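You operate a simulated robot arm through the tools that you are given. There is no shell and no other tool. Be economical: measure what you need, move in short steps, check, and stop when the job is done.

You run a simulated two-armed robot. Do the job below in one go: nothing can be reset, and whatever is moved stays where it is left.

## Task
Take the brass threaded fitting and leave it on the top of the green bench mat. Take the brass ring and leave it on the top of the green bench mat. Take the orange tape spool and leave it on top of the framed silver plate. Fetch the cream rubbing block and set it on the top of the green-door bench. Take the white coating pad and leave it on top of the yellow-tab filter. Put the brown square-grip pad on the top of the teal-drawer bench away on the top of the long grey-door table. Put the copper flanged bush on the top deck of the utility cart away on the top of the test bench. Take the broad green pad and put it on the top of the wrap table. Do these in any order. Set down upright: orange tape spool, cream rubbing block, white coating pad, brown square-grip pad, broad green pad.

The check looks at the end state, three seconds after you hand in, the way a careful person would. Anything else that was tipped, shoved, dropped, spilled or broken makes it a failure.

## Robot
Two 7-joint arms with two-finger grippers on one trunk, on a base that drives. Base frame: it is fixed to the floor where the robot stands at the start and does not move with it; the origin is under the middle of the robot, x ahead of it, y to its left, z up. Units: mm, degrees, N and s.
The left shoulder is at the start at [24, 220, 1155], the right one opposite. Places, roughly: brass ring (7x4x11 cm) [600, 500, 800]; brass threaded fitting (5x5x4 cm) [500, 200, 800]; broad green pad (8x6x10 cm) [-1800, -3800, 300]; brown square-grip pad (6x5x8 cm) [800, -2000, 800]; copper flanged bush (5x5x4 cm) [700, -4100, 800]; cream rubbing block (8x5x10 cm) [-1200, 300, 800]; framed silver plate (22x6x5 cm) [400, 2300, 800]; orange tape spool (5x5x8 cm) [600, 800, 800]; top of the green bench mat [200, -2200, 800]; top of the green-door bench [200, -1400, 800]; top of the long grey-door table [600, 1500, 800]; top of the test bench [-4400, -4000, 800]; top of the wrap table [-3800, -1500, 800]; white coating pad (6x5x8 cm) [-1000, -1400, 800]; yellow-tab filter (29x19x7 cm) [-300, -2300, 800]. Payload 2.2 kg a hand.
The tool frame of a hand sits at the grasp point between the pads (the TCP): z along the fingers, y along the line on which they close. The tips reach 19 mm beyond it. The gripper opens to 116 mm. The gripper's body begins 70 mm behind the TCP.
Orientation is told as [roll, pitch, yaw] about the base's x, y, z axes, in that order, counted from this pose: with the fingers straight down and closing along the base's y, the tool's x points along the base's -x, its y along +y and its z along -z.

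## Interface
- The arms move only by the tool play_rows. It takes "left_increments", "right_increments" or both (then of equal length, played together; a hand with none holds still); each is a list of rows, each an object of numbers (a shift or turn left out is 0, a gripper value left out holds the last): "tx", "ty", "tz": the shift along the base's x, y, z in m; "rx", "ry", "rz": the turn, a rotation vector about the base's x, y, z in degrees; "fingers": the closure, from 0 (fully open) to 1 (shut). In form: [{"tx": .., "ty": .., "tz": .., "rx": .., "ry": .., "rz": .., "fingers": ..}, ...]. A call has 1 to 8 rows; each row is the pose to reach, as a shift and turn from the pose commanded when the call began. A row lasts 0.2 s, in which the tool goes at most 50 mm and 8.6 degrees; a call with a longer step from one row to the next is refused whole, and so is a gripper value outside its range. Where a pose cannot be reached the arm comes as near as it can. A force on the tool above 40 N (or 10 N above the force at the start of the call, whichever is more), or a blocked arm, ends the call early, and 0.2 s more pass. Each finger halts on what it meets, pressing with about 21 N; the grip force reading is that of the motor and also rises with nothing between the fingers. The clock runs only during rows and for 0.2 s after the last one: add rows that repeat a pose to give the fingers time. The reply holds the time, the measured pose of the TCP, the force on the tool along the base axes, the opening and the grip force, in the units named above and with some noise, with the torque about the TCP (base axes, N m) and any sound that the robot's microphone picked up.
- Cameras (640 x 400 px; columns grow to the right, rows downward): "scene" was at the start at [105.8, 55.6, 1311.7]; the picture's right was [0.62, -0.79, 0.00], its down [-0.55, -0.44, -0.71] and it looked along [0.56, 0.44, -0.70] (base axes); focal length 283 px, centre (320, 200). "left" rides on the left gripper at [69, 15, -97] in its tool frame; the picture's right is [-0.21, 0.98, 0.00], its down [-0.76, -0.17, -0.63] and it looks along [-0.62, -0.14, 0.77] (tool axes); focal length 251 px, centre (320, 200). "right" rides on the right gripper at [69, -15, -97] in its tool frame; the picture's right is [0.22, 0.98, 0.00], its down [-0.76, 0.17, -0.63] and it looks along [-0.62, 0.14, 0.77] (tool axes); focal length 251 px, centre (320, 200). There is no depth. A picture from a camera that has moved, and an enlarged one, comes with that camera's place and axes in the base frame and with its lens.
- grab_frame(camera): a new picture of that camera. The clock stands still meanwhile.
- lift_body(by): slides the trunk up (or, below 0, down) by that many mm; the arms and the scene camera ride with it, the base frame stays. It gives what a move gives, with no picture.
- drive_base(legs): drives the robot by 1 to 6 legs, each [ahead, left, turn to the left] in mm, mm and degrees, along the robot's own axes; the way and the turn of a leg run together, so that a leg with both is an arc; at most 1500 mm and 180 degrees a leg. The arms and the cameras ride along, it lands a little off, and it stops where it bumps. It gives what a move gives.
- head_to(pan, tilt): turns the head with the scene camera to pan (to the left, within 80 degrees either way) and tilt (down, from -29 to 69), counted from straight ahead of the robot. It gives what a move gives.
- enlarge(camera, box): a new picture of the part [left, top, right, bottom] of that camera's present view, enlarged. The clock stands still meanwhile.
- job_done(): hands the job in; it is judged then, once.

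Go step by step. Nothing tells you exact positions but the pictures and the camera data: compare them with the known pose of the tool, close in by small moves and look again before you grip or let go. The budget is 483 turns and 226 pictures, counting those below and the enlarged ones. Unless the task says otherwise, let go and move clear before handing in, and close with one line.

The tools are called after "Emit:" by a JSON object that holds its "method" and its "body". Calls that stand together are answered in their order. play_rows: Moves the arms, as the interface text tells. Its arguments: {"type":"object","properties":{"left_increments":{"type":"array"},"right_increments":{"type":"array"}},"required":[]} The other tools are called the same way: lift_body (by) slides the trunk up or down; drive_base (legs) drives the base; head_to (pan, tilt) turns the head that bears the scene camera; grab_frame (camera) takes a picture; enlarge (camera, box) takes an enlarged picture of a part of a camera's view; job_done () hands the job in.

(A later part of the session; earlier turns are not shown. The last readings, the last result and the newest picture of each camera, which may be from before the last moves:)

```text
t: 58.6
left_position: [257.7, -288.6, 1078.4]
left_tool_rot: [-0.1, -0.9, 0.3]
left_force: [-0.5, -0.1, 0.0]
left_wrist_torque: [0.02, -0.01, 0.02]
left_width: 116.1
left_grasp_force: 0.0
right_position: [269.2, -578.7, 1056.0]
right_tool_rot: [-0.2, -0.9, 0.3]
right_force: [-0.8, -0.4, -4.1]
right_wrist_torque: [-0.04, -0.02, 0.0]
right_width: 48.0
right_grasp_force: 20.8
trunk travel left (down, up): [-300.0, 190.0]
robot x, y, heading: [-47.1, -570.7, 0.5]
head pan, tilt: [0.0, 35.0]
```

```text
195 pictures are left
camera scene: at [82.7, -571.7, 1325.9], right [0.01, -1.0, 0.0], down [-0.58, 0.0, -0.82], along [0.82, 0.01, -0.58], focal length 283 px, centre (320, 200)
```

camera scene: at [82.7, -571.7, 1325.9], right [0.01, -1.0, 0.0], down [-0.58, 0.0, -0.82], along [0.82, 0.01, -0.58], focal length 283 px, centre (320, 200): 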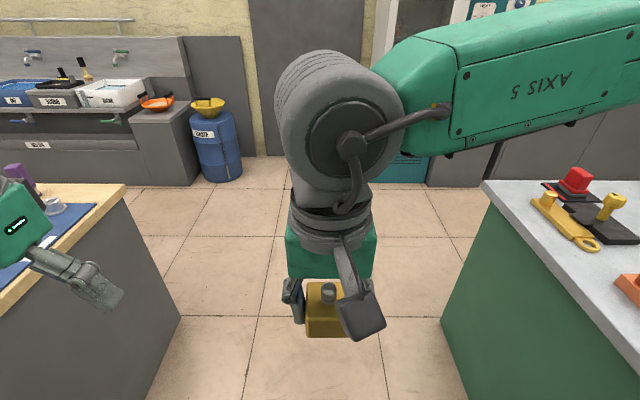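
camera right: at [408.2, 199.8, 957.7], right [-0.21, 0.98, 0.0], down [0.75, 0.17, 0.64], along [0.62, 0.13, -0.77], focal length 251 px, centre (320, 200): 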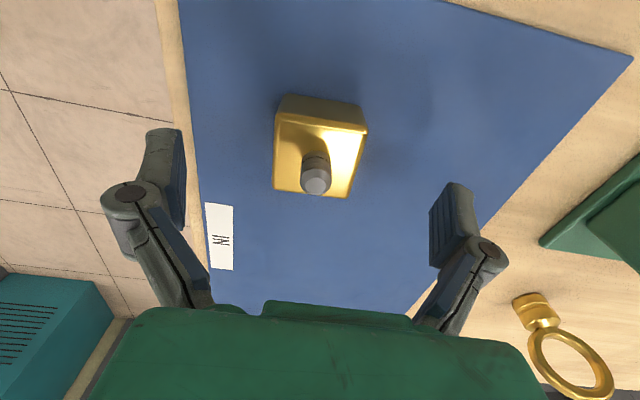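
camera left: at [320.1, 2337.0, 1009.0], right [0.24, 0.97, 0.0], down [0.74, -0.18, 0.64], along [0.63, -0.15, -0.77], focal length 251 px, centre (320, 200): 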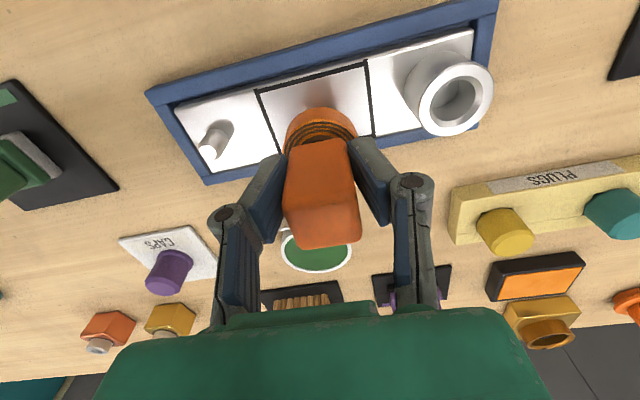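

The aisle between the two benches is wide. I'll drive ahead to x≈850, turn left 90° and approach the table end.

Emit:
{"method": "drive_base", "body": {"legs": [[895, 0, 0], [0, 0, 90], [300, 0, 0]]}}

Emit:
{"method": "head_to", "body": {"pan": 25, "tilt": 40}}

Emit:
{"method": "grab_frame", "body": {"camera": "scene"}}

```text
t: 68.8
left_position: [545.5, 31.7, 1078.4]
left_tool_rot: [0.2, -0.9, 91.7]
left_force: [-0.6, 0.9, 0.4]
left_wrist_torque: [0.0, 0.02, 0.0]
left_width: 116.2
left_grasp_force: 0.0
right_position: [835.6, 50.3, 1056.0]
right_tool_rot: [0.1, -0.9, 91.8]
right_force: [0.3, 1.1, -3.5]
right_wrist_torque: [0.02, 0.0, -0.02]
right_width: 48.2
right_grasp_force: 20.8
trunk travel left (down, up): [-300.0, 190.0]
robot x, y, heading: [832.7, -263.7, 91.8]
head pan, tilt: [0.0, 35.0]
```

```text
t: 69.7
left_position: [543.8, 30.3, 1078.4]
left_tool_rot: [0.0, -1.0, 91.7]
left_force: [0.4, 0.6, 1.4]
left_wrist_torque: [0.01, -0.01, -0.02]
left_width: 116.0
left_grasp_force: 0.0
right_position: [833.3, 49.0, 1054.5]
right_tool_rot: [-0.1, -1.0, 91.8]
right_force: [0.0, -0.9, -3.5]
right_wrist_torque: [0.05, 0.02, -0.01]
right_width: 48.2
right_grasp_force: 20.5
trunk travel left (down, up): [-300.0, 190.0]
robot x, y, heading: [837.0, -264.8, 92.1]
head pan, tilt: [25.0, 40.0]
```

```text
194 pictures are left
camera scene: at [792.7, -147.2, 1318.5], right [0.89, 0.45, 0.0], down [0.29, -0.58, -0.76], along [-0.35, 0.68, -0.64], focal length 283 px, centre (320, 200)
```

scene: 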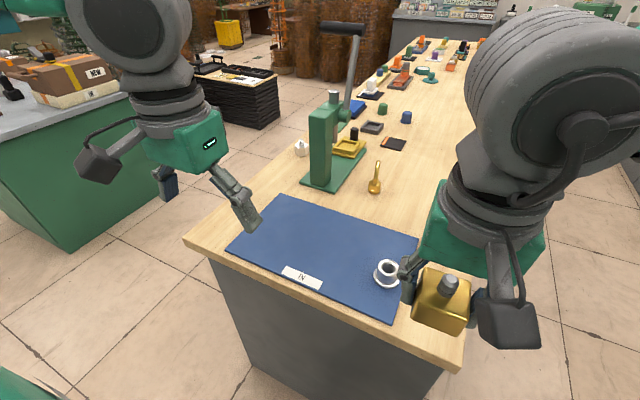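

The ring is near (633, 513), seen edge-on, and the press lever handle stands at about (479, 576, 1196), well to its left. I'll drive closer.

Emit:
{"method": "drive_base", "body": {"legs": [[135, -15, -2]]}}

Emit:
{"method": "play_rows", "body": {"left_increments": [{}, {}, {}]}}

```text
t: 71.0
left_position: [560.9, 173.9, 1078.6]
left_tool_rot: [-0.2, -0.9, 89.9]
left_force: [-0.4, 0.5, -0.2]
left_wrist_torque: [0.0, -0.02, -0.04]
left_width: 115.9
left_grasp_force: 0.0
right_position: [849.8, 183.6, 1056.6]
right_tool_rot: [-0.4, -0.9, 89.9]
right_force: [-0.9, -0.5, -3.6]
right_wrist_torque: [-0.02, -0.01, 0.03]
right_width: 48.0
right_grasp_force: 20.9
trunk travel left (down, up): [-300.0, 190.0]
robot x, y, heading: [847.8, -130.8, 90.1]
head pan, tilt: [25.0, 40.0]
```

```text
t: 71.8
left_position: [560.7, 169.9, 1079.1]
left_tool_rot: [-0.2, -1.0, 89.9]
left_force: [0.7, 0.0, 1.1]
left_wrist_torque: [0.04, 0.02, 0.02]
left_width: 116.1
left_grasp_force: 0.1
right_position: [851.0, 179.8, 1056.4]
right_tool_rot: [-0.3, -1.1, 89.8]
right_force: [0.7, 0.7, -3.9]
right_wrist_torque: [-0.01, 0.01, -0.01]
right_width: 48.1
right_grasp_force: 20.6
trunk travel left (down, up): [-300.0, 190.0]
robot x, y, heading: [846.2, -131.4, 89.9]
head pan, tilt: [25.0, 40.0]
```

Emit:
{"method": "play_rows", "body": {"left_increments": [{"tx": 0.03, "ty": 0.02, "rz": 7}, {"tx": 0.06, "ty": 0.05, "rz": 14}, {"tx": 0.08, "ty": 0.09, "rz": 21}, {"tx": 0.08, "ty": 0.13, "rz": 28, "tz": -0.01, "fingers": 0.35}, {"tx": 0.08, "ty": 0.17, "rz": 28, "tz": -0.02}, {"tx": 0.08, "ty": 0.21, "rz": 28, "tz": -0.03}, {"tx": 0.08, "ty": 0.24, "rz": 28, "tz": -0.04}]}}

Emit:
{"method": "grab_frame", "body": {"camera": "left"}}

Emit:
{"method": "grab_frame", "body": {"camera": "scene"}}

```text
t: 73.4
left_position: [640.8, 411.7, 1037.4]
left_tool_rot: [-0.2, -1.0, 117.9]
left_force: [-0.4, -0.7, -0.6]
left_wrist_torque: [-0.01, -0.03, 0.03]
left_width: 75.4
left_grasp_force: 0.2
right_position: [850.0, 183.0, 1056.9]
right_tool_rot: [-0.3, -1.0, 89.9]
right_force: [-0.1, -0.6, -4.8]
right_wrist_torque: [0.02, 0.01, 0.01]
right_width: 48.3
right_grasp_force: 21.3
trunk travel left (down, up): [-300.0, 190.0]
robot x, y, heading: [844.8, -131.6, 90.1]
head pan, tilt: [25.0, 40.0]
```

```text
193 pictures are left
camera left: at [658.2, 342.1, 1133.5], right [-0.96, -0.27, 0.0], down [-0.2, 0.74, 0.65], along [-0.17, 0.62, -0.76], focal length 251 px, centre (320, 200)
```

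left: 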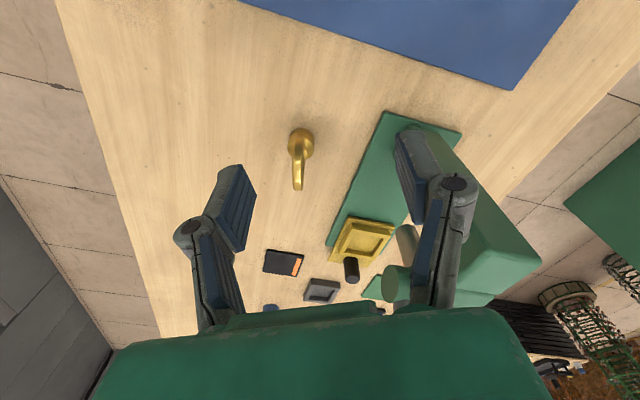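

```text
192 pictures are left
camera scene: at [815.2, -10.8, 1319.5], right [0.91, 0.42, -0.01], down [0.27, -0.59, -0.76], along [-0.33, 0.69, -0.64], focal length 283 px, centre (320, 200)
```

scene: 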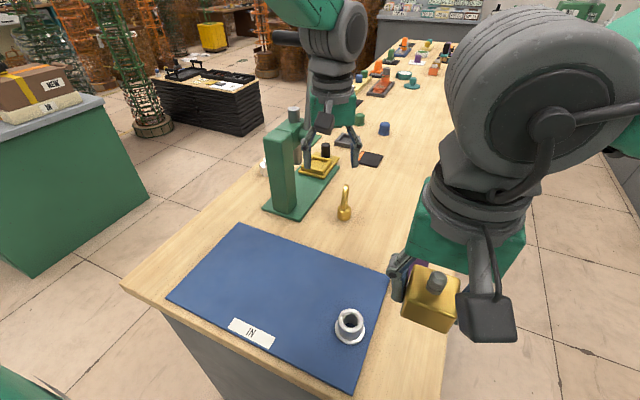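

The ring is nearly edge-on from the hand, with its base at about (640, 507). I'll enlarge to get its orientation.

Emit:
{"method": "enlarge", "body": {"camera": "left", "box": [240, 100, 400, 220]}}

Emit:
{"method": "enlarge", "body": {"camera": "scene", "box": [290, 140, 410, 240]}}

```text
3.33 times, centred on (320, 160) of left
camera zoom: at [658.2, 342.1, 1133.5], right [-0.96, -0.27, 0.0], down [-0.2, 0.74, 0.65], along [-0.17, 0.62, -0.76], focal length 838 px, centre (320, 333)
```

zoom: 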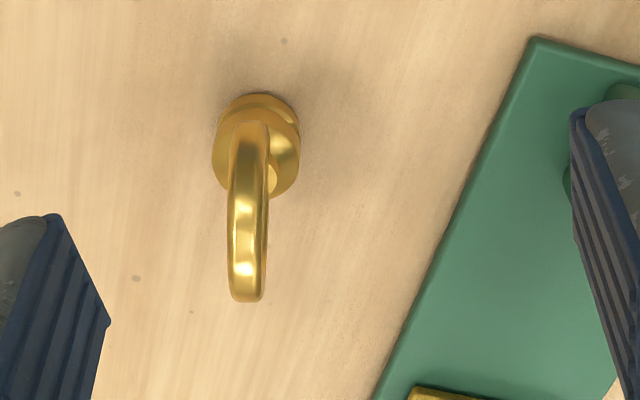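

```text
4.00 times, centred on (350, 190) of scene
camera zoom: at [815.2, -10.8, 1319.5], right [0.91, 0.42, -0.01], down [0.27, -0.59, -0.76], along [-0.33, 0.69, -0.64], focal length 1131 px, centre (200, 240)
```

zoom: 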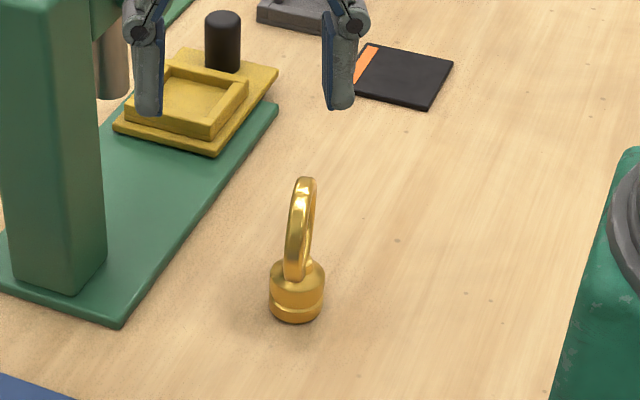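

The disc plane runs roughly along azimuth 101°. I'll turn the hand back 17°, then tilt it outward 20° so the wrist stays away from the press lever.

Emit:
{"method": "play_rows", "body": {"left_increments": [{"rz": -8}, {"rz": -16}, {"rz": -17}]}}

Emit:
{"method": "play_rows", "body": {"left_increments": [{"rx": 7, "ry": 1.3}, {"rx": 14, "ry": 2.7, "ty": 0.01}, {"rx": 19.6, "ry": 3.8, "ty": 0.04, "tz": -0.02}, {"rx": 19.6, "ry": 3.8, "ty": 0.06, "tz": -0.05}, {"rx": 19.6, "ry": 3.8, "ty": 0.07, "tz": -0.07}]}}

Emit:
{"method": "grab_frame", "body": {"camera": "left"}}

Emit:
{"method": "grab_frame", "body": {"camera": "scene"}}

```text
t: 74.2
left_position: [641.5, 413.0, 1039.1]
left_tool_rot: [-0.2, -1.0, 100.8]
left_force: [-0.8, -0.1, 0.1]
left_wrist_torque: [0.0, 0.01, 0.0]
left_width: 75.5
left_grasp_force: 0.1
right_position: [849.8, 181.6, 1056.5]
right_tool_rot: [-0.4, -1.0, 89.9]
right_force: [-0.7, -0.7, -3.3]
right_wrist_torque: [-0.01, -0.01, 0.01]
right_width: 48.1
right_grasp_force: 21.3
trunk travel left (down, up): [-300.0, 190.0]
robot x, y, heading: [840.6, -131.1, 89.9]
head pan, tilt: [25.0, 40.0]
```

```text
t: 75.4
left_position: [640.7, 483.3, 968.1]
left_tool_rot: [-0.3, -21.0, 101.0]
left_force: [0.3, 0.6, 0.8]
left_wrist_torque: [0.0, 0.01, 0.0]
left_width: 75.2
left_grasp_force: 0.0
right_position: [849.8, 181.9, 1057.8]
right_tool_rot: [-0.4, -0.9, 89.9]
right_force: [-0.1, 0.3, -2.1]
right_wrist_torque: [-0.01, 0.01, 0.0]
right_width: 48.1
right_grasp_force: 21.1
trunk travel left (down, up): [-300.0, 190.0]
robot x, y, heading: [843.1, -133.5, 90.1]
head pan, tilt: [25.0, 40.0]
```

```text
189 pictures are left
camera left: at [643.0, 383.6, 1034.0], right [-1.0, 0.01, 0.07], down [0.07, 0.5, 0.86], along [-0.03, 0.86, -0.5], focal length 251 px, centre (320, 200)
```

left: 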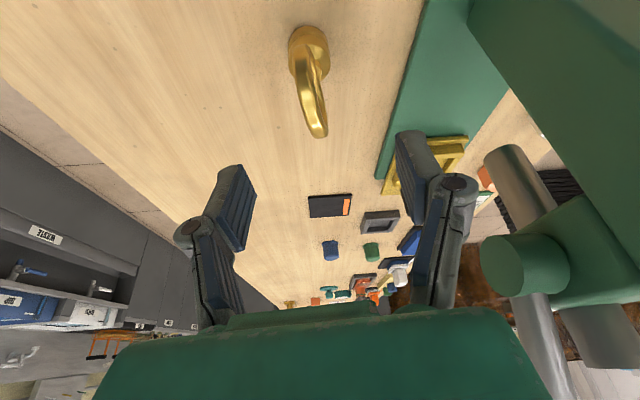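

```text
188 pictures are left
camera scene: at [815.1, -11.3, 1319.5], right [0.91, 0.42, -0.01], down [0.27, -0.59, -0.77], along [-0.33, 0.69, -0.64], focal length 283 px, centre (320, 200)
```

scene: 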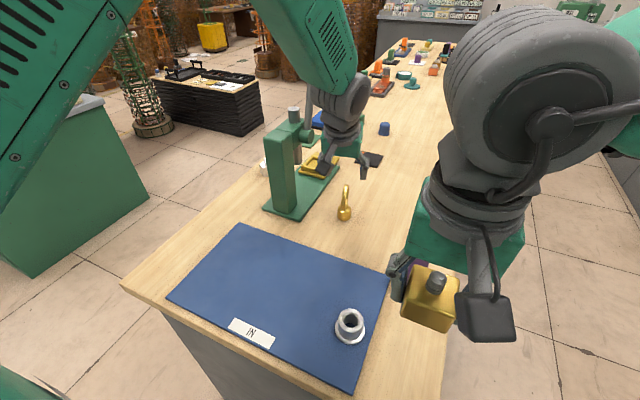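

The ring's disc is centred at about (637, 503) with its top near 911. I'll descend along the tilt and close on the disc.

Emit:
{"method": "play_rows", "body": {"left_increments": [{"tx": -0.003, "ty": 0.005, "tz": -0.03}, {"tx": -0.003, "ty": 0.01, "tz": -0.06}, {"tx": -0.003, "ty": 0.018, "tz": -0.085}, {"tx": -0.003, "ty": 0.02, "tz": -0.1}, {"tx": -0.003, "ty": 0.02, "tz": -0.1}]}}

Emit:
{"method": "grab_frame", "body": {"camera": "left"}}

Emit:
{"method": "enlarge", "body": {"camera": "scene", "box": [270, 100, 430, 240]}}

```text
t: 76.6
left_position: [638.3, 501.9, 867.8]
left_tool_rot: [-0.2, -21.0, 100.8]
left_force: [-0.3, -0.1, -0.3]
left_wrist_torque: [0.02, -0.02, 0.0]
left_width: 75.5
left_grasp_force: 0.1
right_position: [849.7, 180.9, 1057.8]
right_tool_rot: [-0.5, -1.0, 89.9]
right_force: [0.2, -0.4, -3.9]
right_wrist_torque: [0.01, 0.01, -0.01]
right_width: 48.2
right_grasp_force: 20.4
trunk travel left (down, up): [-300.0, 190.0]
robot x, y, heading: [841.1, -135.4, 89.9]
head pan, tilt: [25.0, 40.0]
```

```text
187 pictures are left
camera left: at [640.3, 401.7, 934.5], right [-1.0, 0.01, 0.07], down [0.07, 0.5, 0.86], along [-0.02, 0.86, -0.5], focal length 251 px, centre (320, 200)
```

left: 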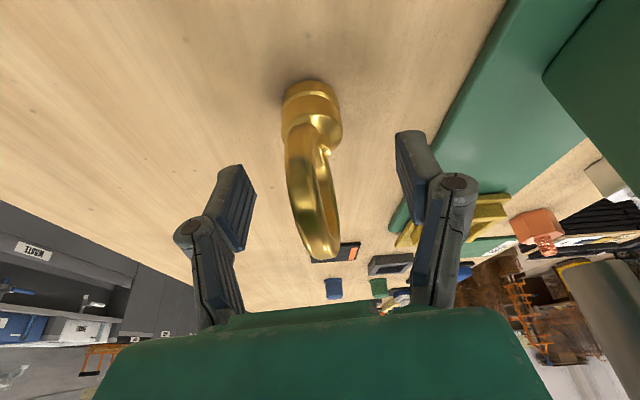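

```text
2.86 times, centred on (350, 170) of scene
camera zoom: at [815.3, -12.1, 1319.7], right [0.91, 0.42, -0.01], down [0.27, -0.59, -0.77], along [-0.33, 0.69, -0.64], focal length 808 px, centre (234, 286)
```

zoom: 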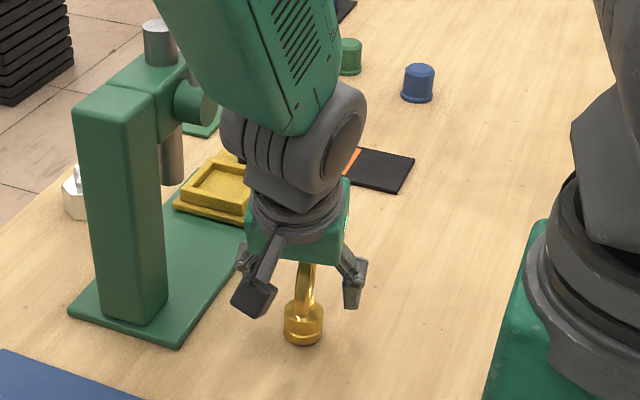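

The ring is between the pads. Closing.

Emit:
{"method": "play_rows", "body": {"left_increments": [{"fingers": 0.55}, {"fingers": 0.7}, {"fingers": 0.85}, {"fingers": 1.0}, {"fingers": 1.0}, {"fingers": 1.0}]}}

Emit:
{"method": "grab_frame", "body": {"camera": "left"}}

```text
t: 78.0
left_position: [637.8, 502.1, 868.9]
left_tool_rot: [-0.1, -21.0, 100.8]
left_force: [0.3, 0.2, 0.2]
left_wrist_torque: [0.02, 0.03, -0.02]
left_width: 13.0
left_grasp_force: 20.6
right_position: [850.2, 181.2, 1056.6]
right_tool_rot: [-0.4, -1.1, 89.9]
right_force: [0.1, -0.1, -2.6]
right_wrist_torque: [0.02, -0.01, 0.0]
right_width: 48.3
right_grasp_force: 21.3
trunk travel left (down, up): [-300.0, 190.0]
robot x, y, heading: [845.4, -133.3, 90.4]
head pan, tilt: [25.0, 40.0]
```

```text
185 pictures are left
camera left: at [640.2, 402.0, 934.4], right [-1.0, 0.01, 0.07], down [0.07, 0.5, 0.86], along [-0.02, 0.86, -0.5], focal length 251 px, centre (320, 200)
```

left: 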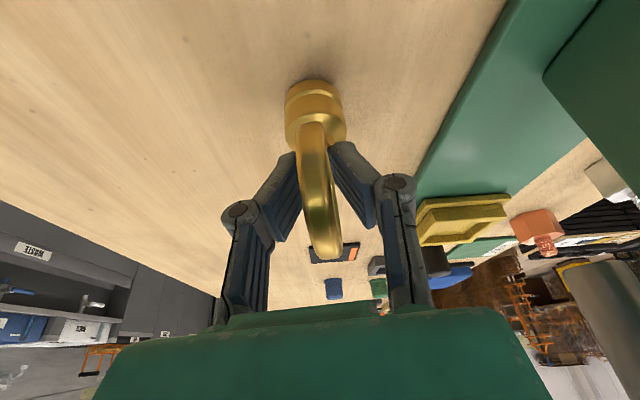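

Gripped at 13 mm. Lifting and drawing back toward me.

Emit:
{"method": "play_rows", "body": {"left_increments": [{"tz": 0.03}, {"tz": 0.06, "ty": -0.01}, {"tz": 0.1, "ty": -0.03}, {"tz": 0.13, "ty": -0.06}, {"tz": 0.16, "ty": -0.1}, {"tz": 0.18, "ty": -0.14}, {"tz": 0.18, "ty": -0.18}, {"tz": 0.18, "ty": -0.22}]}}

Emit:
{"method": "play_rows", "body": {"left_increments": [{"ty": -0.04, "rx": -6.5, "ry": -1.3}, {"ty": -0.07, "rx": -13, "ry": -2.6}, {"ty": -0.09, "rx": -19.6, "ry": -3.8}]}}

Emit:
{"method": "grab_frame", "body": {"camera": "scene"}}

```text
t: 79.8
left_position: [637.7, 277.4, 1048.2]
left_tool_rot: [-0.3, -20.9, 100.7]
left_force: [0.3, -0.5, 0.4]
left_wrist_torque: [0.03, -0.01, 0.0]
left_width: 12.8
left_grasp_force: 21.5
right_position: [850.5, 179.0, 1057.1]
right_tool_rot: [-0.3, -1.2, 90.0]
right_force: [-0.2, 0.0, -2.8]
right_wrist_torque: [0.06, -0.04, 0.0]
right_width: 47.9
right_grasp_force: 20.9
trunk travel left (down, up): [-300.0, 190.0]
robot x, y, heading: [844.9, -131.6, 90.1]
head pan, tilt: [25.0, 40.0]
```

```text
t: 80.6
left_position: [636.4, 192.0, 1047.7]
left_tool_rot: [-0.2, -0.9, 100.9]
left_force: [0.5, 0.9, -1.0]
left_wrist_torque: [-0.02, 0.01, 0.03]
left_width: 12.7
left_grasp_force: 21.7
right_position: [850.2, 181.2, 1056.5]
right_tool_rot: [-0.5, -1.0, 89.9]
right_force: [0.1, 1.0, -3.6]
right_wrist_torque: [0.01, -0.02, 0.01]
right_width: 48.2
right_grasp_force: 21.1
trunk travel left (down, up): [-300.0, 190.0]
robot x, y, heading: [843.2, -131.9, 89.9]
head pan, tilt: [25.0, 40.0]
```

```text
184 pictures are left
camera scene: at [813.0, -12.5, 1319.5], right [0.91, 0.42, -0.01], down [0.27, -0.59, -0.77], along [-0.33, 0.69, -0.64], focal length 283 px, centre (320, 200)
```

scene: 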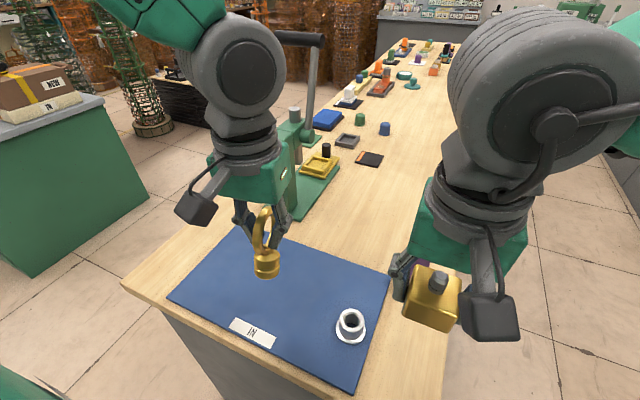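

Both brass parts are in hand. Now I'll back out, turn and look over the green-door bench toward the green mat.

Emit:
{"method": "drive_base", "body": {"legs": [[-400, 0, 0], [0, 0, -90], [500, 0, 0]]}}

Emit:
{"method": "lift_body", "body": {"by": 150}}

Emit:
{"method": "head_to", "body": {"pan": -78, "tilt": 25}}

Emit:
{"method": "grab_frame", "body": {"camera": "scene"}}

Emit:
{"method": "head_to", "body": {"pan": -30, "tilt": 25}}

Emit:
{"method": "grab_frame", "body": {"camera": "scene"}}

```text
t: 89.4
left_position: [1665.7, -307.6, 1046.1]
left_tool_rot: [-0.2, -1.0, 11.4]
left_force: [0.4, 0.6, -1.3]
left_wrist_torque: [-0.02, 0.02, 0.0]
left_width: 13.0
left_grasp_force: 21.0
right_position: [1657.7, -520.2, 1056.6]
right_tool_rot: [-0.5, -1.1, 0.5]
right_force: [0.7, 0.0, -3.2]
right_wrist_torque: [0.01, -0.01, -0.01]
right_width: 48.2
right_grasp_force: 21.1
trunk travel left (down, up): [-300.0, 190.0]
robot x, y, heading: [1349.7, -521.3, 0.3]
head pan, tilt: [25.0, 40.0]
```

```text
t: 91.2
left_position: [1662.6, -307.6, 1197.1]
left_tool_rot: [-0.4, -1.1, 11.4]
left_force: [-0.7, 0.1, -0.4]
left_wrist_torque: [0.01, 0.01, 0.01]
left_width: 13.0
left_grasp_force: 21.0
right_position: [1656.0, -519.3, 1206.4]
right_tool_rot: [-0.5, -1.1, 0.5]
right_force: [-0.6, -0.4, -2.8]
right_wrist_torque: [0.02, 0.0, -0.01]
right_width: 48.0
right_grasp_force: 20.9
trunk travel left (down, up): [-450.0, 40.0]
robot x, y, heading: [1344.6, -521.1, 0.5]
head pan, tilt: [25.0, 40.0]
```

```text
t: 93.0
left_position: [1662.8, -308.7, 1196.5]
left_tool_rot: [-0.3, -1.1, 11.5]
left_force: [0.0, -0.2, -1.6]
left_wrist_torque: [0.02, 0.01, 0.0]
left_width: 13.0
left_grasp_force: 20.5
right_position: [1656.0, -520.0, 1206.8]
right_tool_rot: [-0.6, -1.2, 0.4]
right_force: [0.2, -0.6, -3.1]
right_wrist_torque: [-0.03, -0.01, -0.01]
right_width: 48.2
right_grasp_force: 20.6
trunk travel left (down, up): [-450.0, 40.0]
robot x, y, heading: [1342.8, -520.5, 0.6]
head pan, tilt: [-78.0, 25.0]
```

```text
183 pictures are left
camera scene: at [1406.2, -608.8, 1492.0], right [-0.98, -0.22, 0.0], down [-0.09, 0.41, -0.91], along [0.19, -0.89, -0.42], focal length 283 px, centre (320, 200)
```

scene: 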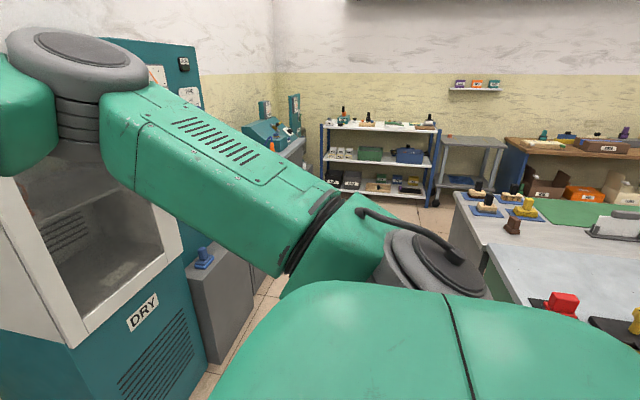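

```text
t: 94.1
left_position: [1661.7, -308.6, 1197.0]
left_tool_rot: [-0.4, -1.1, 11.4]
left_force: [-0.2, -0.3, -0.8]
left_wrist_torque: [0.02, 0.0, -0.01]
left_width: 12.8
left_grasp_force: 21.1
right_position: [1654.2, -520.3, 1205.5]
right_tool_rot: [-0.3, -1.2, 0.4]
right_force: [0.4, 0.4, -4.3]
right_wrist_torque: [-0.01, -0.02, 0.01]
right_width: 48.2
right_grasp_force: 20.9
trunk travel left (down, up): [-450.0, 40.0]
robot x, y, heading: [1345.5, -518.3, 0.6]
head pan, tilt: [-30.0, 25.0]
```

```text
182 pictures are left
camera scene: at [1466.3, -564.3, 1491.7], right [-0.49, -0.87, 0.0], down [-0.37, 0.21, -0.91], along [0.79, -0.45, -0.42], focal length 283 px, centre (320, 200)
```

scene: 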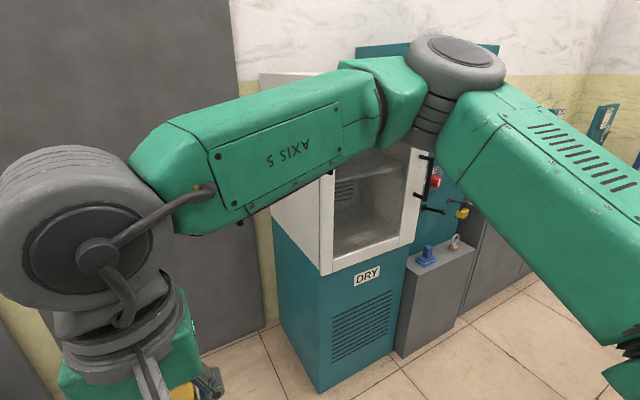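

The green-door bench and the mat bench stand back to back, so the mat is reached from the south side (y < -2330). I'll drive round the right end, where the corridor runs from about x=935 to 2150.

Emit:
{"method": "drive_base", "body": {"legs": [[60, -1150, 0], [0, -1150, 0], [0, 0, 90]]}}

Emit:
{"method": "head_to", "body": {"pan": 50, "tilt": 25}}

Emit:
{"method": "grab_frame", "body": {"camera": "scene"}}

```text
t: 109.3
left_position: [1164.8, -2521.3, 1187.4]
left_tool_rot: [-2.4, -0.5, 101.8]
left_force: [-1.8, -1.3, -0.6]
left_wrist_torque: [-0.04, -0.11, 0.01]
left_width: 12.7
left_grasp_force: 20.6
right_position: [1375.4, -2529.3, 1205.2]
right_tool_rot: [-2.6, -1.1, 90.9]
right_force: [-1.8, -1.6, -3.3]
right_wrist_torque: [0.09, -0.12, -0.03]
right_width: 48.1
right_grasp_force: 21.2
trunk travel left (down, up): [-450.0, 40.0]
robot x, y, heading: [1417.7, -2844.0, 90.5]
head pan, tilt: [-30.0, 25.0]
```

```text
t: 110.9
left_position: [1221.9, -2527.4, 1201.0]
left_tool_rot: [0.2, -1.1, 101.8]
left_force: [1.0, -0.4, -0.7]
left_wrist_torque: [0.0, 0.04, -0.01]
left_width: 12.7
left_grasp_force: 21.3
right_position: [1431.8, -2533.3, 1206.9]
right_tool_rot: [0.3, -1.3, 90.9]
right_force: [0.6, 0.0, -1.6]
right_wrist_torque: [0.05, 0.03, 0.0]
right_width: 48.1
right_grasp_force: 20.7
trunk travel left (down, up): [-450.0, 40.0]
robot x, y, heading: [1417.7, -2841.3, 90.6]
head pan, tilt: [50.0, 25.0]
```

```text
181 pictures are left
camera scene: at [1380.9, -2737.6, 1492.5], right [0.63, 0.77, -0.02], down [0.3, -0.27, -0.91], along [-0.71, 0.57, -0.41], focal length 283 px, centre (320, 200)
```

scene: 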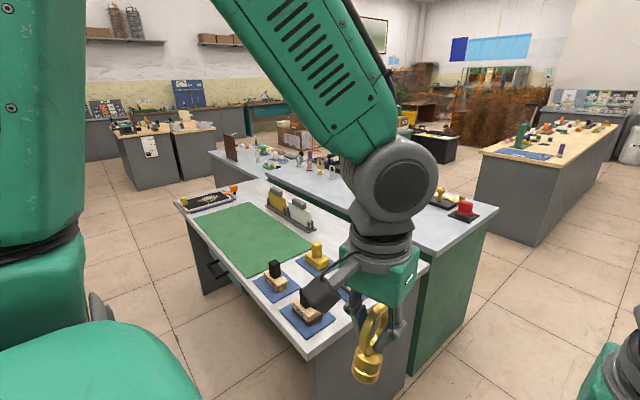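

The green mat spans roughly x -70..510 and y -2445..-2140. I'll strafe left along the bench to stand in front of it.

Emit:
{"method": "drive_base", "body": {"legs": [[0, 1190, -0.6]]}}

Emit:
{"method": "head_to", "body": {"pan": 0, "tilt": 50}}

Emit:
{"method": "grab_frame", "body": {"camera": "scene"}}

```text
t: 117.0
left_position: [9.8, -2515.3, 1195.1]
left_tool_rot: [-0.3, -0.7, 99.9]
left_force: [0.2, -0.4, -1.1]
left_wrist_torque: [0.06, -0.04, -0.03]
left_width: 13.1
left_grasp_force: 20.9
right_position: [220.5, -2528.2, 1206.0]
right_tool_rot: [-0.5, -1.2, 89.0]
right_force: [0.4, 0.5, -3.1]
right_wrist_torque: [0.03, -0.01, -0.01]
right_width: 48.1
right_grasp_force: 21.3
trunk travel left (down, up): [-450.0, 40.0]
robot x, y, heading: [208.3, -2836.8, 88.5]
head pan, tilt: [50.0, 25.0]
```

```text
t: 118.2
left_position: [112.6, -2525.2, 1213.1]
left_tool_rot: [3.9, -2.4, 99.5]
left_force: [0.8, 0.7, -0.7]
left_wrist_torque: [-0.04, 0.07, 0.01]
left_width: 12.9
left_grasp_force: 21.2
right_position: [322.1, -2540.8, 1205.7]
right_tool_rot: [3.8, -1.8, 88.8]
right_force: [1.6, 0.7, -2.6]
right_wrist_torque: [-0.08, 0.1, -0.01]
right_width: 48.0
right_grasp_force: 21.0
trunk travel left (down, up): [-450.0, 40.0]
robot x, y, heading: [219.6, -2836.1, 88.5]
head pan, tilt: [0.0, 50.0]
```

```text
180 pictures are left
camera scene: at [276.9, -2724.1, 1453.9], right [1.0, -0.02, -0.04], down [-0.04, -0.76, -0.64], along [-0.01, 0.65, -0.76], focal length 283 px, centre (320, 200)
```

scene: 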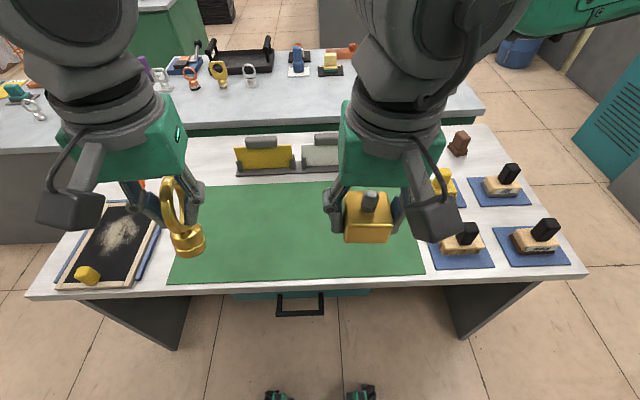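

I'm in front of the mat, with its front edge at about y=-2434. I'll move ahead 125 mm, lower the trunk and let the sway settle.

Emit:
{"method": "drive_base", "body": {"legs": [[125, 0, 0]]}}

Emit:
{"method": "lift_body", "body": {"by": -150}}

Emit:
{"method": "play_rows", "body": {"left_increments": [{}, {}, {}, {}]}}

Emit:
{"method": "grab_frame", "body": {"camera": "scene"}}

```text
t: 119.4
left_position: [47.9, -2401.4, 1203.9]
left_tool_rot: [1.1, -1.1, 99.2]
left_force: [1.7, -0.3, -0.4]
left_wrist_torque: [0.02, 0.07, 0.02]
left_width: 12.9
left_grasp_force: 20.9
right_position: [257.4, -2417.3, 1208.8]
right_tool_rot: [1.2, -1.7, 88.7]
right_force: [0.2, -1.4, -2.5]
right_wrist_torque: [0.07, 0.06, -0.01]
right_width: 47.9
right_grasp_force: 21.0
trunk travel left (down, up): [-450.0, 40.0]
robot x, y, heading: [211.9, -2710.8, 88.6]
head pan, tilt: [0.0, 50.0]
```

```text
t: 121.2
left_position: [60.4, -2402.4, 1051.7]
left_tool_rot: [1.5, -0.8, 99.3]
left_force: [-0.2, 0.6, -1.7]
left_wrist_torque: [-0.08, -0.02, 0.04]
left_width: 12.6
left_grasp_force: 20.5
right_position: [269.9, -2412.9, 1055.3]
right_tool_rot: [1.4, -1.2, 88.9]
right_force: [0.8, 1.4, -3.8]
right_wrist_torque: [-0.12, 0.08, -0.02]
right_width: 48.4
right_grasp_force: 20.8
trunk travel left (down, up): [-300.0, 190.0]
robot x, y, heading: [221.2, -2716.1, 89.0]
head pan, tilt: [0.0, 50.0]
```

```text
t: 122.2
left_position: [22.1, -2403.3, 1047.3]
left_tool_rot: [-0.3, -0.6, 99.3]
left_force: [-0.4, -0.2, -1.3]
left_wrist_torque: [0.01, 0.02, -0.02]
left_width: 12.9
left_grasp_force: 20.8
right_position: [229.3, -2416.5, 1059.3]
right_tool_rot: [-0.2, -1.5, 88.9]
right_force: [0.4, -0.6, -2.5]
right_wrist_torque: [0.06, 0.02, 0.02]
right_width: 48.1
right_grasp_force: 20.8
trunk travel left (down, up): [-300.0, 190.0]
robot x, y, heading: [210.9, -2715.4, 88.6]
head pan, tilt: [0.0, 50.0]
```

```text
179 pictures are left
camera scene: at [244.2, -2592.6, 1302.2], right [1.0, -0.03, -0.02], down [-0.04, -0.77, -0.64], along [0.0, 0.64, -0.77], focal length 283 px, centre (320, 200)
```

scene: 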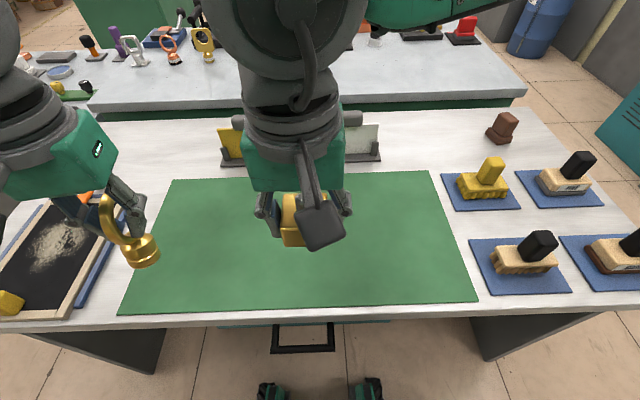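

Right hand first: the fitting goes to about (320, -2310).

Emit:
{"method": "play_rows", "body": {"right_increments": [{"tx": 0.03, "ty": 0.03, "tz": -0.02}, {"tx": 0.06, "ty": 0.06, "tz": -0.04}, {"tx": 0.09, "ty": 0.09, "tz": -0.06}, {"tx": 0.09, "ty": 0.1, "tz": -0.1}, {"tx": 0.09, "ty": 0.1, "tz": -0.14}, {"tx": 0.09, "ty": 0.1, "tz": -0.18}, {"tx": 0.09, "ty": 0.1, "tz": -0.2}, {"tx": 0.09, "ty": 0.1, "tz": -0.21}]}}

Emit:
{"method": "enlarge", "body": {"camera": "scene", "box": [240, 120, 440, 280]}}

```text
t: 124.0
left_position: [17.1, -2403.0, 1048.0]
left_tool_rot: [-0.5, -0.8, 99.2]
left_force: [1.3, 0.5, -0.4]
left_wrist_torque: [0.04, 0.07, 0.01]
left_width: 13.0
left_grasp_force: 21.1
right_position: [315.7, -2317.8, 851.2]
right_tool_rot: [-0.4, -1.6, 88.8]
right_force: [0.0, 0.4, -2.0]
right_wrist_torque: [0.03, 0.01, -0.01]
right_width: 47.9
right_grasp_force: 21.3
trunk travel left (down, up): [-300.0, 190.0]
robot x, y, heading: [208.9, -2713.4, 88.3]
head pan, tilt: [0.0, 50.0]
```

```text
2.50 times, centred on (340, 200) of scene
camera zoom: at [236.2, -2593.5, 1303.2], right [1.0, -0.03, -0.02], down [-0.03, -0.77, -0.64], along [0.01, 0.64, -0.77], focal length 707 px, centre (270, 200)
```

zoom: 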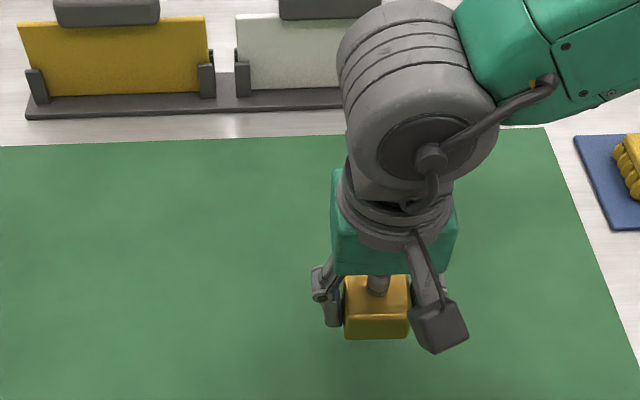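

Emit:
{"method": "play_rows", "body": {"right_increments": [{"tz": -0.01}, {"tz": -0.017}, {"tz": -0.021}, {"tz": -0.024}, {"tz": -0.024}]}}

```text
t: 125.2
left_position: [-9.0, -2399.9, 1045.0]
left_tool_rot: [-1.5, -0.4, 99.2]
left_force: [0.2, 0.3, -2.2]
left_wrist_torque: [0.0, 0.03, 0.03]
left_width: 13.0
left_grasp_force: 21.2
right_position: [293.0, -2316.9, 826.3]
right_tool_rot: [-1.4, -1.4, 88.7]
right_force: [-0.3, -1.3, -4.1]
right_wrist_torque: [0.03, 0.0, 0.02]
right_width: 48.1
right_grasp_force: 20.6
trunk travel left (down, up): [-300.0, 190.0]
robot x, y, heading: [202.9, -2715.7, 88.3]
head pan, tilt: [0.0, 50.0]
```

The body is still swaying sideways, so I'll wait for it to settle before letting go.

Emit:
{"method": "play_rows", "body": {"left_increments": [{}, {}, {}, {}, {}, {}, {}, {}]}}

Emit:
{"method": "play_rows", "body": {"left_increments": [{}, {}, {}, {}, {}, {}, {}, {}]}}

```text
t: 127.0
left_position: [12.7, -2400.8, 1048.6]
left_tool_rot: [-0.5, -0.8, 99.1]
left_force: [-0.2, 0.5, -1.3]
left_wrist_torque: [-0.04, 0.01, -0.01]
left_width: 12.6
left_grasp_force: 21.6
right_position: [313.1, -2317.1, 826.5]
right_tool_rot: [-0.7, -1.5, 88.8]
right_force: [-0.6, -0.1, -2.5]
right_wrist_torque: [0.02, -0.02, 0.0]
right_width: 48.2
right_grasp_force: 21.1
trunk travel left (down, up): [-300.0, 190.0]
robot x, y, heading: [210.4, -2714.3, 88.4]
head pan, tilt: [0.0, 50.0]
```

```text
t: 128.8
left_position: [40.7, -2401.5, 1051.1]
left_tool_rot: [0.6, -1.1, 99.1]
left_force: [0.6, 0.6, -1.3]
left_wrist_torque: [-0.03, 0.03, -0.03]
left_width: 13.0
left_grasp_force: 21.0
right_position: [336.1, -2316.4, 823.6]
right_tool_rot: [0.5, -1.5, 88.5]
right_force: [1.3, -0.3, -3.1]
right_wrist_torque: [0.03, 0.08, -0.01]
right_width: 48.2
right_grasp_force: 21.6
trunk travel left (down, up): [-300.0, 190.0]
robot x, y, heading: [213.3, -2713.4, 88.6]
head pan, tilt: [0.0, 50.0]
```

Emit:
{"method": "play_rows", "body": {"left_increments": [{}, {}, {}, {}, {}, {}, {}, {}]}}

Emit:
{"method": "play_rows", "body": {"left_increments": [{}, {}, {}, {}, {}, {}, {}, {}]}}

Emit:
{"method": "play_rows", "body": {"left_increments": [{}, {}, {}, {}, {}, {}, {}, {}]}}

Emit:
{"method": "play_rows", "body": {"left_increments": [{}, {}, {}, {}, {}, {}, {}, {}]}}

```text
t: 130.8
left_position: [54.6, -2403.9, 1054.8]
left_tool_rot: [1.3, -1.5, 98.8]
left_force: [0.1, -0.6, -0.9]
left_wrist_torque: [-0.03, 0.04, -0.01]
left_width: 12.8
left_grasp_force: 21.3
right_position: [350.0, -2319.6, 823.6]
right_tool_rot: [0.8, -1.5, 88.3]
right_force: [1.6, -0.8, -3.3]
right_wrist_torque: [-0.01, 0.04, 0.0]
right_width: 48.3
right_grasp_force: 21.1
trunk travel left (down, up): [-300.0, 190.0]
robot x, y, heading: [219.8, -2716.6, 88.2]
head pan, tilt: [0.0, 50.0]
stopped in row 8 (left hand): the arm was blocked; the commanded pose is now the measured one
```

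```text
t: 132.6
left_position: [36.2, -2404.1, 1051.0]
left_tool_rot: [0.3, -1.2, 99.0]
left_force: [-1.2, 0.1, -1.8]
left_wrist_torque: [-0.01, 0.02, -0.01]
left_width: 12.7
left_grasp_force: 21.7
right_position: [333.0, -2318.3, 825.3]
right_tool_rot: [0.1, -1.6, 88.6]
right_force: [-0.2, 0.5, -3.1]
right_wrist_torque: [0.01, -0.01, -0.01]
right_width: 48.0
right_grasp_force: 21.4
trunk travel left (down, up): [-300.0, 190.0]
robot x, y, heading: [217.4, -2714.4, 88.2]
head pan, tilt: [0.0, 50.0]
```

```text
t: 134.4
left_position: [20.6, -2404.1, 1050.3]
left_tool_rot: [-0.5, -1.1, 99.1]
left_force: [-0.7, -0.5, -1.0]
left_wrist_torque: [-0.01, -0.04, 0.0]
left_width: 12.8
left_grasp_force: 20.8
right_position: [318.5, -2318.0, 827.9]
right_tool_rot: [-0.6, -1.6, 88.6]
right_force: [-1.7, -0.2, -3.8]
right_wrist_torque: [-0.01, -0.1, -0.01]
right_width: 48.2
right_grasp_force: 20.9
trunk travel left (down, up): [-300.0, 190.0]
robot x, y, heading: [213.2, -2711.6, 88.3]
head pan, tilt: [0.0, 50.0]
```

```text
t: 136.2
left_position: [14.9, -2404.0, 1048.8]
left_tool_rot: [-0.7, -1.0, 99.2]
left_force: [-0.1, -0.3, -1.0]
left_wrist_torque: [-0.03, -0.02, 0.01]
left_width: 13.0
left_grasp_force: 21.1
right_position: [314.0, -2318.8, 827.2]
right_tool_rot: [-0.9, -1.6, 88.7]
right_force: [-2.2, -0.8, -3.6]
right_wrist_torque: [0.03, -0.12, 0.0]
right_width: 48.1
right_grasp_force: 21.5
trunk travel left (down, up): [-300.0, 190.0]
robot x, y, heading: [214.3, -2715.1, 88.2]
head pan, tilt: [0.0, 50.0]
```

Emit:
{"method": "play_rows", "body": {"left_increments": [{}, {}, {}, {}, {}, {}, {}, {}]}}

Emit:
{"method": "play_rows", "body": {"left_increments": [{}, {}, {}, {}, {}, {}, {}, {}]}}

Emit:
{"method": "play_rows", "body": {"left_increments": [{}, {}, {}, {}, {}, {}, {}, {}]}}

Emit:
{"method": "play_rows", "body": {"left_increments": [{}, {}, {}, {}, {}, {}, {}, {}]}}

```text
t: 138.0
left_position: [16.8, -2404.0, 1049.0]
left_tool_rot: [-0.7, -0.9, 99.3]
left_force: [-1.8, -0.2, -0.5]
left_wrist_torque: [0.01, -0.06, -0.02]
left_width: 12.8
left_grasp_force: 20.6
right_position: [317.7, -2317.5, 827.3]
right_tool_rot: [-0.8, -1.7, 88.6]
right_force: [-1.1, 0.6, -3.8]
right_wrist_torque: [-0.02, -0.13, 0.0]
right_width: 48.2
right_grasp_force: 19.9
trunk travel left (down, up): [-300.0, 190.0]
robot x, y, heading: [219.6, -2714.5, 88.3]
head pan, tilt: [0.0, 50.0]
```

```text
t: 139.8
left_position: [28.2, -2405.0, 1051.2]
left_tool_rot: [-0.1, -1.2, 99.2]
left_force: [-0.3, -0.1, -1.0]
left_wrist_torque: [-0.01, -0.02, -0.01]
left_width: 13.1
left_grasp_force: 21.2
right_position: [328.3, -2318.3, 826.9]
right_tool_rot: [-0.4, -1.7, 88.6]
right_force: [-0.4, -0.2, -2.4]
right_wrist_torque: [0.0, -0.03, -0.02]
right_width: 48.1
right_grasp_force: 21.4
trunk travel left (down, up): [-300.0, 190.0]
robot x, y, heading: [221.5, -2713.8, 88.2]
head pan, tilt: [0.0, 50.0]
```

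```text
t: 141.6
left_position: [39.2, -2403.4, 1052.7]
left_tool_rot: [0.6, -1.4, 98.9]
left_force: [0.0, 0.2, -1.0]
left_wrist_torque: [0.02, 0.02, 0.03]
left_width: 13.1
left_grasp_force: 20.6
right_position: [338.2, -2318.3, 825.0]
right_tool_rot: [0.1, -1.6, 88.4]
right_force: [0.3, 0.6, -3.2]
right_wrist_torque: [0.01, 0.0, -0.03]
right_width: 48.2
right_grasp_force: 21.1
trunk travel left (down, up): [-300.0, 190.0]
robot x, y, heading: [220.0, -2716.4, 88.4]
head pan, tilt: [0.0, 50.0]
```

```text
t: 143.4
left_position: [45.3, -2402.9, 1053.7]
left_tool_rot: [0.8, -1.4, 98.9]
left_force: [0.9, 0.3, -2.1]
left_wrist_torque: [0.01, 0.02, -0.02]
left_width: 13.0
left_grasp_force: 20.6
right_position: [342.7, -2318.9, 825.0]
right_tool_rot: [0.4, -1.6, 88.2]
right_force: [0.4, -0.5, -3.2]
right_wrist_torque: [-0.02, 0.09, 0.01]
right_width: 48.2
right_grasp_force: 20.5
trunk travel left (down, up): [-300.0, 190.0]
robot x, y, heading: [221.7, -2712.9, 88.2]
head pan, tilt: [0.0, 50.0]
```

The sway is slow and now small, so I'll place at the turning point: lower gently to contact, then release.

Emit:
{"method": "play_rows", "body": {"right_increments": [{"tz": -0.002}, {"tz": -0.004}, {"tz": -0.006}, {"tz": -0.006}]}}

```text
t: 144.4
left_position: [47.8, -2404.1, 1053.5]
left_tool_rot: [0.9, -1.5, 99.0]
left_force: [-0.5, -0.3, -0.8]
left_wrist_torque: [-0.02, 0.0, 0.01]
left_width: 12.8
left_grasp_force: 20.6
right_position: [344.7, -2318.4, 818.9]
right_tool_rot: [0.6, -1.6, 88.4]
right_force: [-0.3, -0.7, -3.3]
right_wrist_torque: [0.03, 0.0, 0.04]
right_width: 48.1
right_grasp_force: 21.0
trunk travel left (down, up): [-300.0, 190.0]
robot x, y, heading: [221.2, -2717.0, 88.2]
head pan, tilt: [0.0, 50.0]
```

Emit:
{"method": "grab_frame", "body": {"camera": "right"}}

Emit:
{"method": "enlarge", "body": {"camera": "scene", "box": [310, 160, 450, 270]}}

```text
177 pictures are left
camera right: at [358.1, -2392.4, 911.9], right [-0.98, -0.19, 0.0], down [-0.14, 0.74, 0.65], along [-0.13, 0.64, -0.76], focal length 251 px, centre (320, 200)
```

right: 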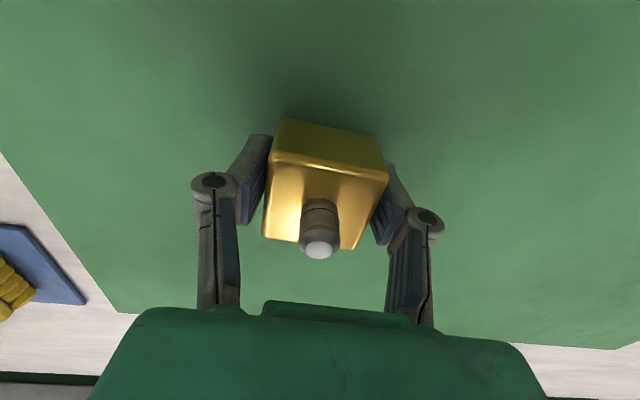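

```text
3.64 times, centred on (380, 215) of scene
camera zoom: at [234.3, -2594.4, 1304.2], right [1.0, -0.03, -0.01], down [-0.03, -0.77, -0.64], along [0.01, 0.64, -0.77], focal length 1028 px, centre (102, 146)
```

zoom: 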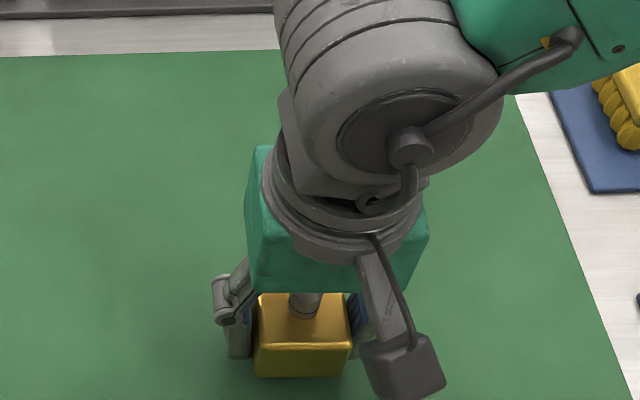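

The mat top here is lower than I assumed. I'll keep descending in small steps until contact.

Emit:
{"method": "play_rows", "body": {"right_increments": [{"tz": -0.004}, {"tz": -0.008}, {"tz": -0.012}, {"tz": -0.012}]}}

```text
t: 145.4
left_position: [42.0, -2403.5, 1052.4]
left_tool_rot: [0.6, -1.2, 99.1]
left_force: [0.2, -0.2, -2.1]
left_wrist_torque: [-0.01, 0.01, 0.03]
left_width: 12.6
left_grasp_force: 21.5
right_position: [340.4, -2318.4, 807.4]
right_tool_rot: [0.3, -1.7, 88.3]
right_force: [-0.1, -0.7, -3.4]
right_wrist_torque: [-0.03, 0.01, 0.02]
right_width: 48.2
right_grasp_force: 21.3
trunk travel left (down, up): [-300.0, 190.0]
robot x, y, heading: [221.5, -2715.8, 88.4]
head pan, tilt: [0.0, 50.0]
```

Emit:
{"method": "play_rows", "body": {"right_increments": [{"tz": -0.004}, {"tz": -0.008}, {"tz": -0.012}, {"tz": -0.012}]}}

Emit:
{"method": "enlarge", "body": {"camera": "right", "box": [180, 60, 460, 280]}}

```text
t: 146.1
left_position: [40.1, -2407.2, 1053.5]
left_tool_rot: [0.4, -1.4, 99.0]
left_force: [0.9, 0.3, -1.0]
left_wrist_torque: [-0.04, 0.02, 0.01]
left_width: 12.9
left_grasp_force: 21.4
right_position: [330.6, -2318.8, 804.0]
right_tool_rot: [1.2, -2.1, 88.7]
right_force: [-5.2, -7.0, 25.9]
right_wrist_torque: [-0.47, -0.77, -0.33]
right_width: 48.2
right_grasp_force: 20.7
trunk travel left (down, up): [-300.0, 190.0]
robot x, y, heading: [223.0, -2714.1, 88.5]
head pan, tilt: [0.0, 50.0]
stopped in row 3 (right hand): the force on the tool passed its limit at 46 N (the readings are from after the stop); the commanded pose is now the measured one
```

```text
1.82 times, centred on (320, 170) of right
camera zoom: at [345.1, -2393.0, 896.6], right [-0.98, -0.19, 0.01], down [-0.14, 0.74, 0.66], along [-0.13, 0.65, -0.75], focal length 457 px, centre (320, 254)
```

zoom: 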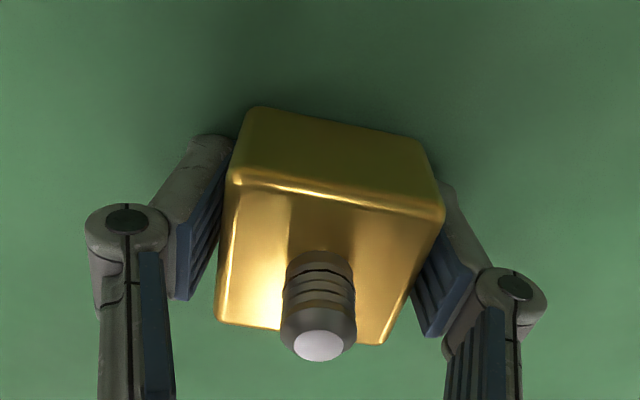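

Contact: the mat top is at about 779. Releasing and lifting clear.

Emit:
{"method": "play_rows", "body": {"right_increments": [{"tz": 0.002}, {"tz": 0.002, "fingers": 0.45}, {"tz": 0.002, "fingers": 0.25}, {"tz": 0.004, "fingers": 0.2}, {"tz": 0.05}, {"tz": 0.1}, {"tz": 0.15}, {"tz": 0.2}]}}

Emit:
{"method": "grab_frame", "body": {"camera": "scene"}}

```text
t: 147.9
left_position: [40.7, -2407.2, 1052.9]
left_tool_rot: [0.5, -1.4, 99.0]
left_force: [-0.3, -0.6, -1.2]
left_wrist_torque: [-0.01, -0.01, 0.0]
left_width: 12.7
left_grasp_force: 21.3
right_position: [335.0, -2317.7, 1004.3]
right_tool_rot: [0.8, -2.1, 88.6]
right_force: [0.8, -0.5, 0.9]
right_wrist_torque: [-0.01, -0.02, 0.02]
right_width: 93.1
right_grasp_force: 0.1
trunk travel left (down, up): [-300.0, 190.0]
robot x, y, heading: [218.2, -2713.1, 88.3]
head pan, tilt: [0.0, 50.0]
```

```text
174 pictures are left
camera scene: at [222.9, -2595.7, 1304.4], right [1.0, -0.03, 0.0], down [-0.02, -0.77, -0.64], along [0.02, 0.64, -0.77], focal length 283 px, centre (320, 200)
```

scene: 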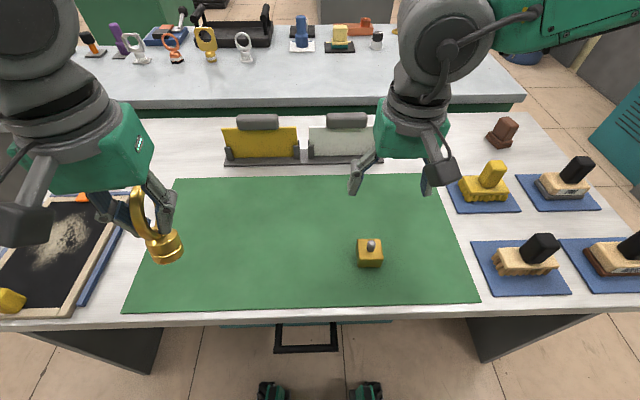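

The fitting stands on the mat. Now the ring: tilt the left hand back to its grasp tilt and bring it over the mat at about (130, -2310).

Emit:
{"method": "play_rows", "body": {"left_increments": [{"tx": 0.02, "ty": 0.01, "rx": 6.5, "ry": 1.3, "tz": -0.02}, {"tx": 0.04, "ty": 0.03, "rx": 13, "ry": 2.6, "tz": -0.05}, {"tx": 0.06, "ty": 0.05, "rx": 19.6, "ry": 3.8, "tz": -0.08}, {"tx": 0.08, "ty": 0.07, "rx": 19.6, "ry": 3.8, "tz": -0.11}, {"tx": 0.09, "ty": 0.1, "rx": 19.6, "ry": 3.8, "tz": -0.14}, {"tx": 0.09, "ty": 0.1, "rx": 19.6, "ry": 3.8, "tz": -0.17}, {"tx": 0.09, "ty": 0.1, "rx": 19.6, "ry": 3.8, "tz": -0.18}]}}

Emit:
{"method": "enlarge", "body": {"camera": "scene", "box": [140, 120, 380, 280]}}

```text
t: 149.5
left_position: [134.8, -2300.6, 879.1]
left_tool_rot: [-0.1, -21.4, 100.4]
left_force: [-0.9, 0.3, -0.9]
left_wrist_torque: [-0.04, 0.01, -0.01]
left_width: 12.7
left_grasp_force: 21.3
left hand out of reach, approached as far as the arm can: row 3
right_position: [339.2, -2315.4, 1002.4]
right_tool_rot: [1.0, -2.0, 88.5]
right_force: [0.6, 0.0, 1.1]
right_wrist_torque: [-0.01, 0.04, 0.02]
right_width: 92.6
right_grasp_force: 0.0
trunk travel left (down, up): [-300.0, 190.0]
robot x, y, heading: [218.2, -2714.0, 88.4]
head pan, tilt: [0.0, 50.0]
```

```text
2.50 times, centred on (260, 200) of scene
camera zoom: at [227.5, -2592.9, 1304.1], right [1.0, -0.03, 0.0], down [-0.02, -0.77, -0.64], along [0.02, 0.64, -0.77], focal length 707 px, centre (470, 200)
```

zoom: 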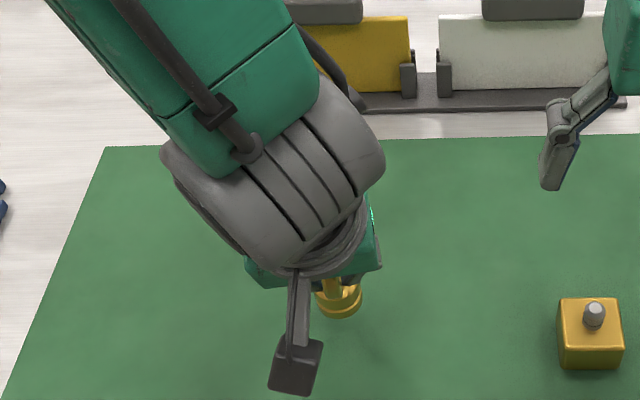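

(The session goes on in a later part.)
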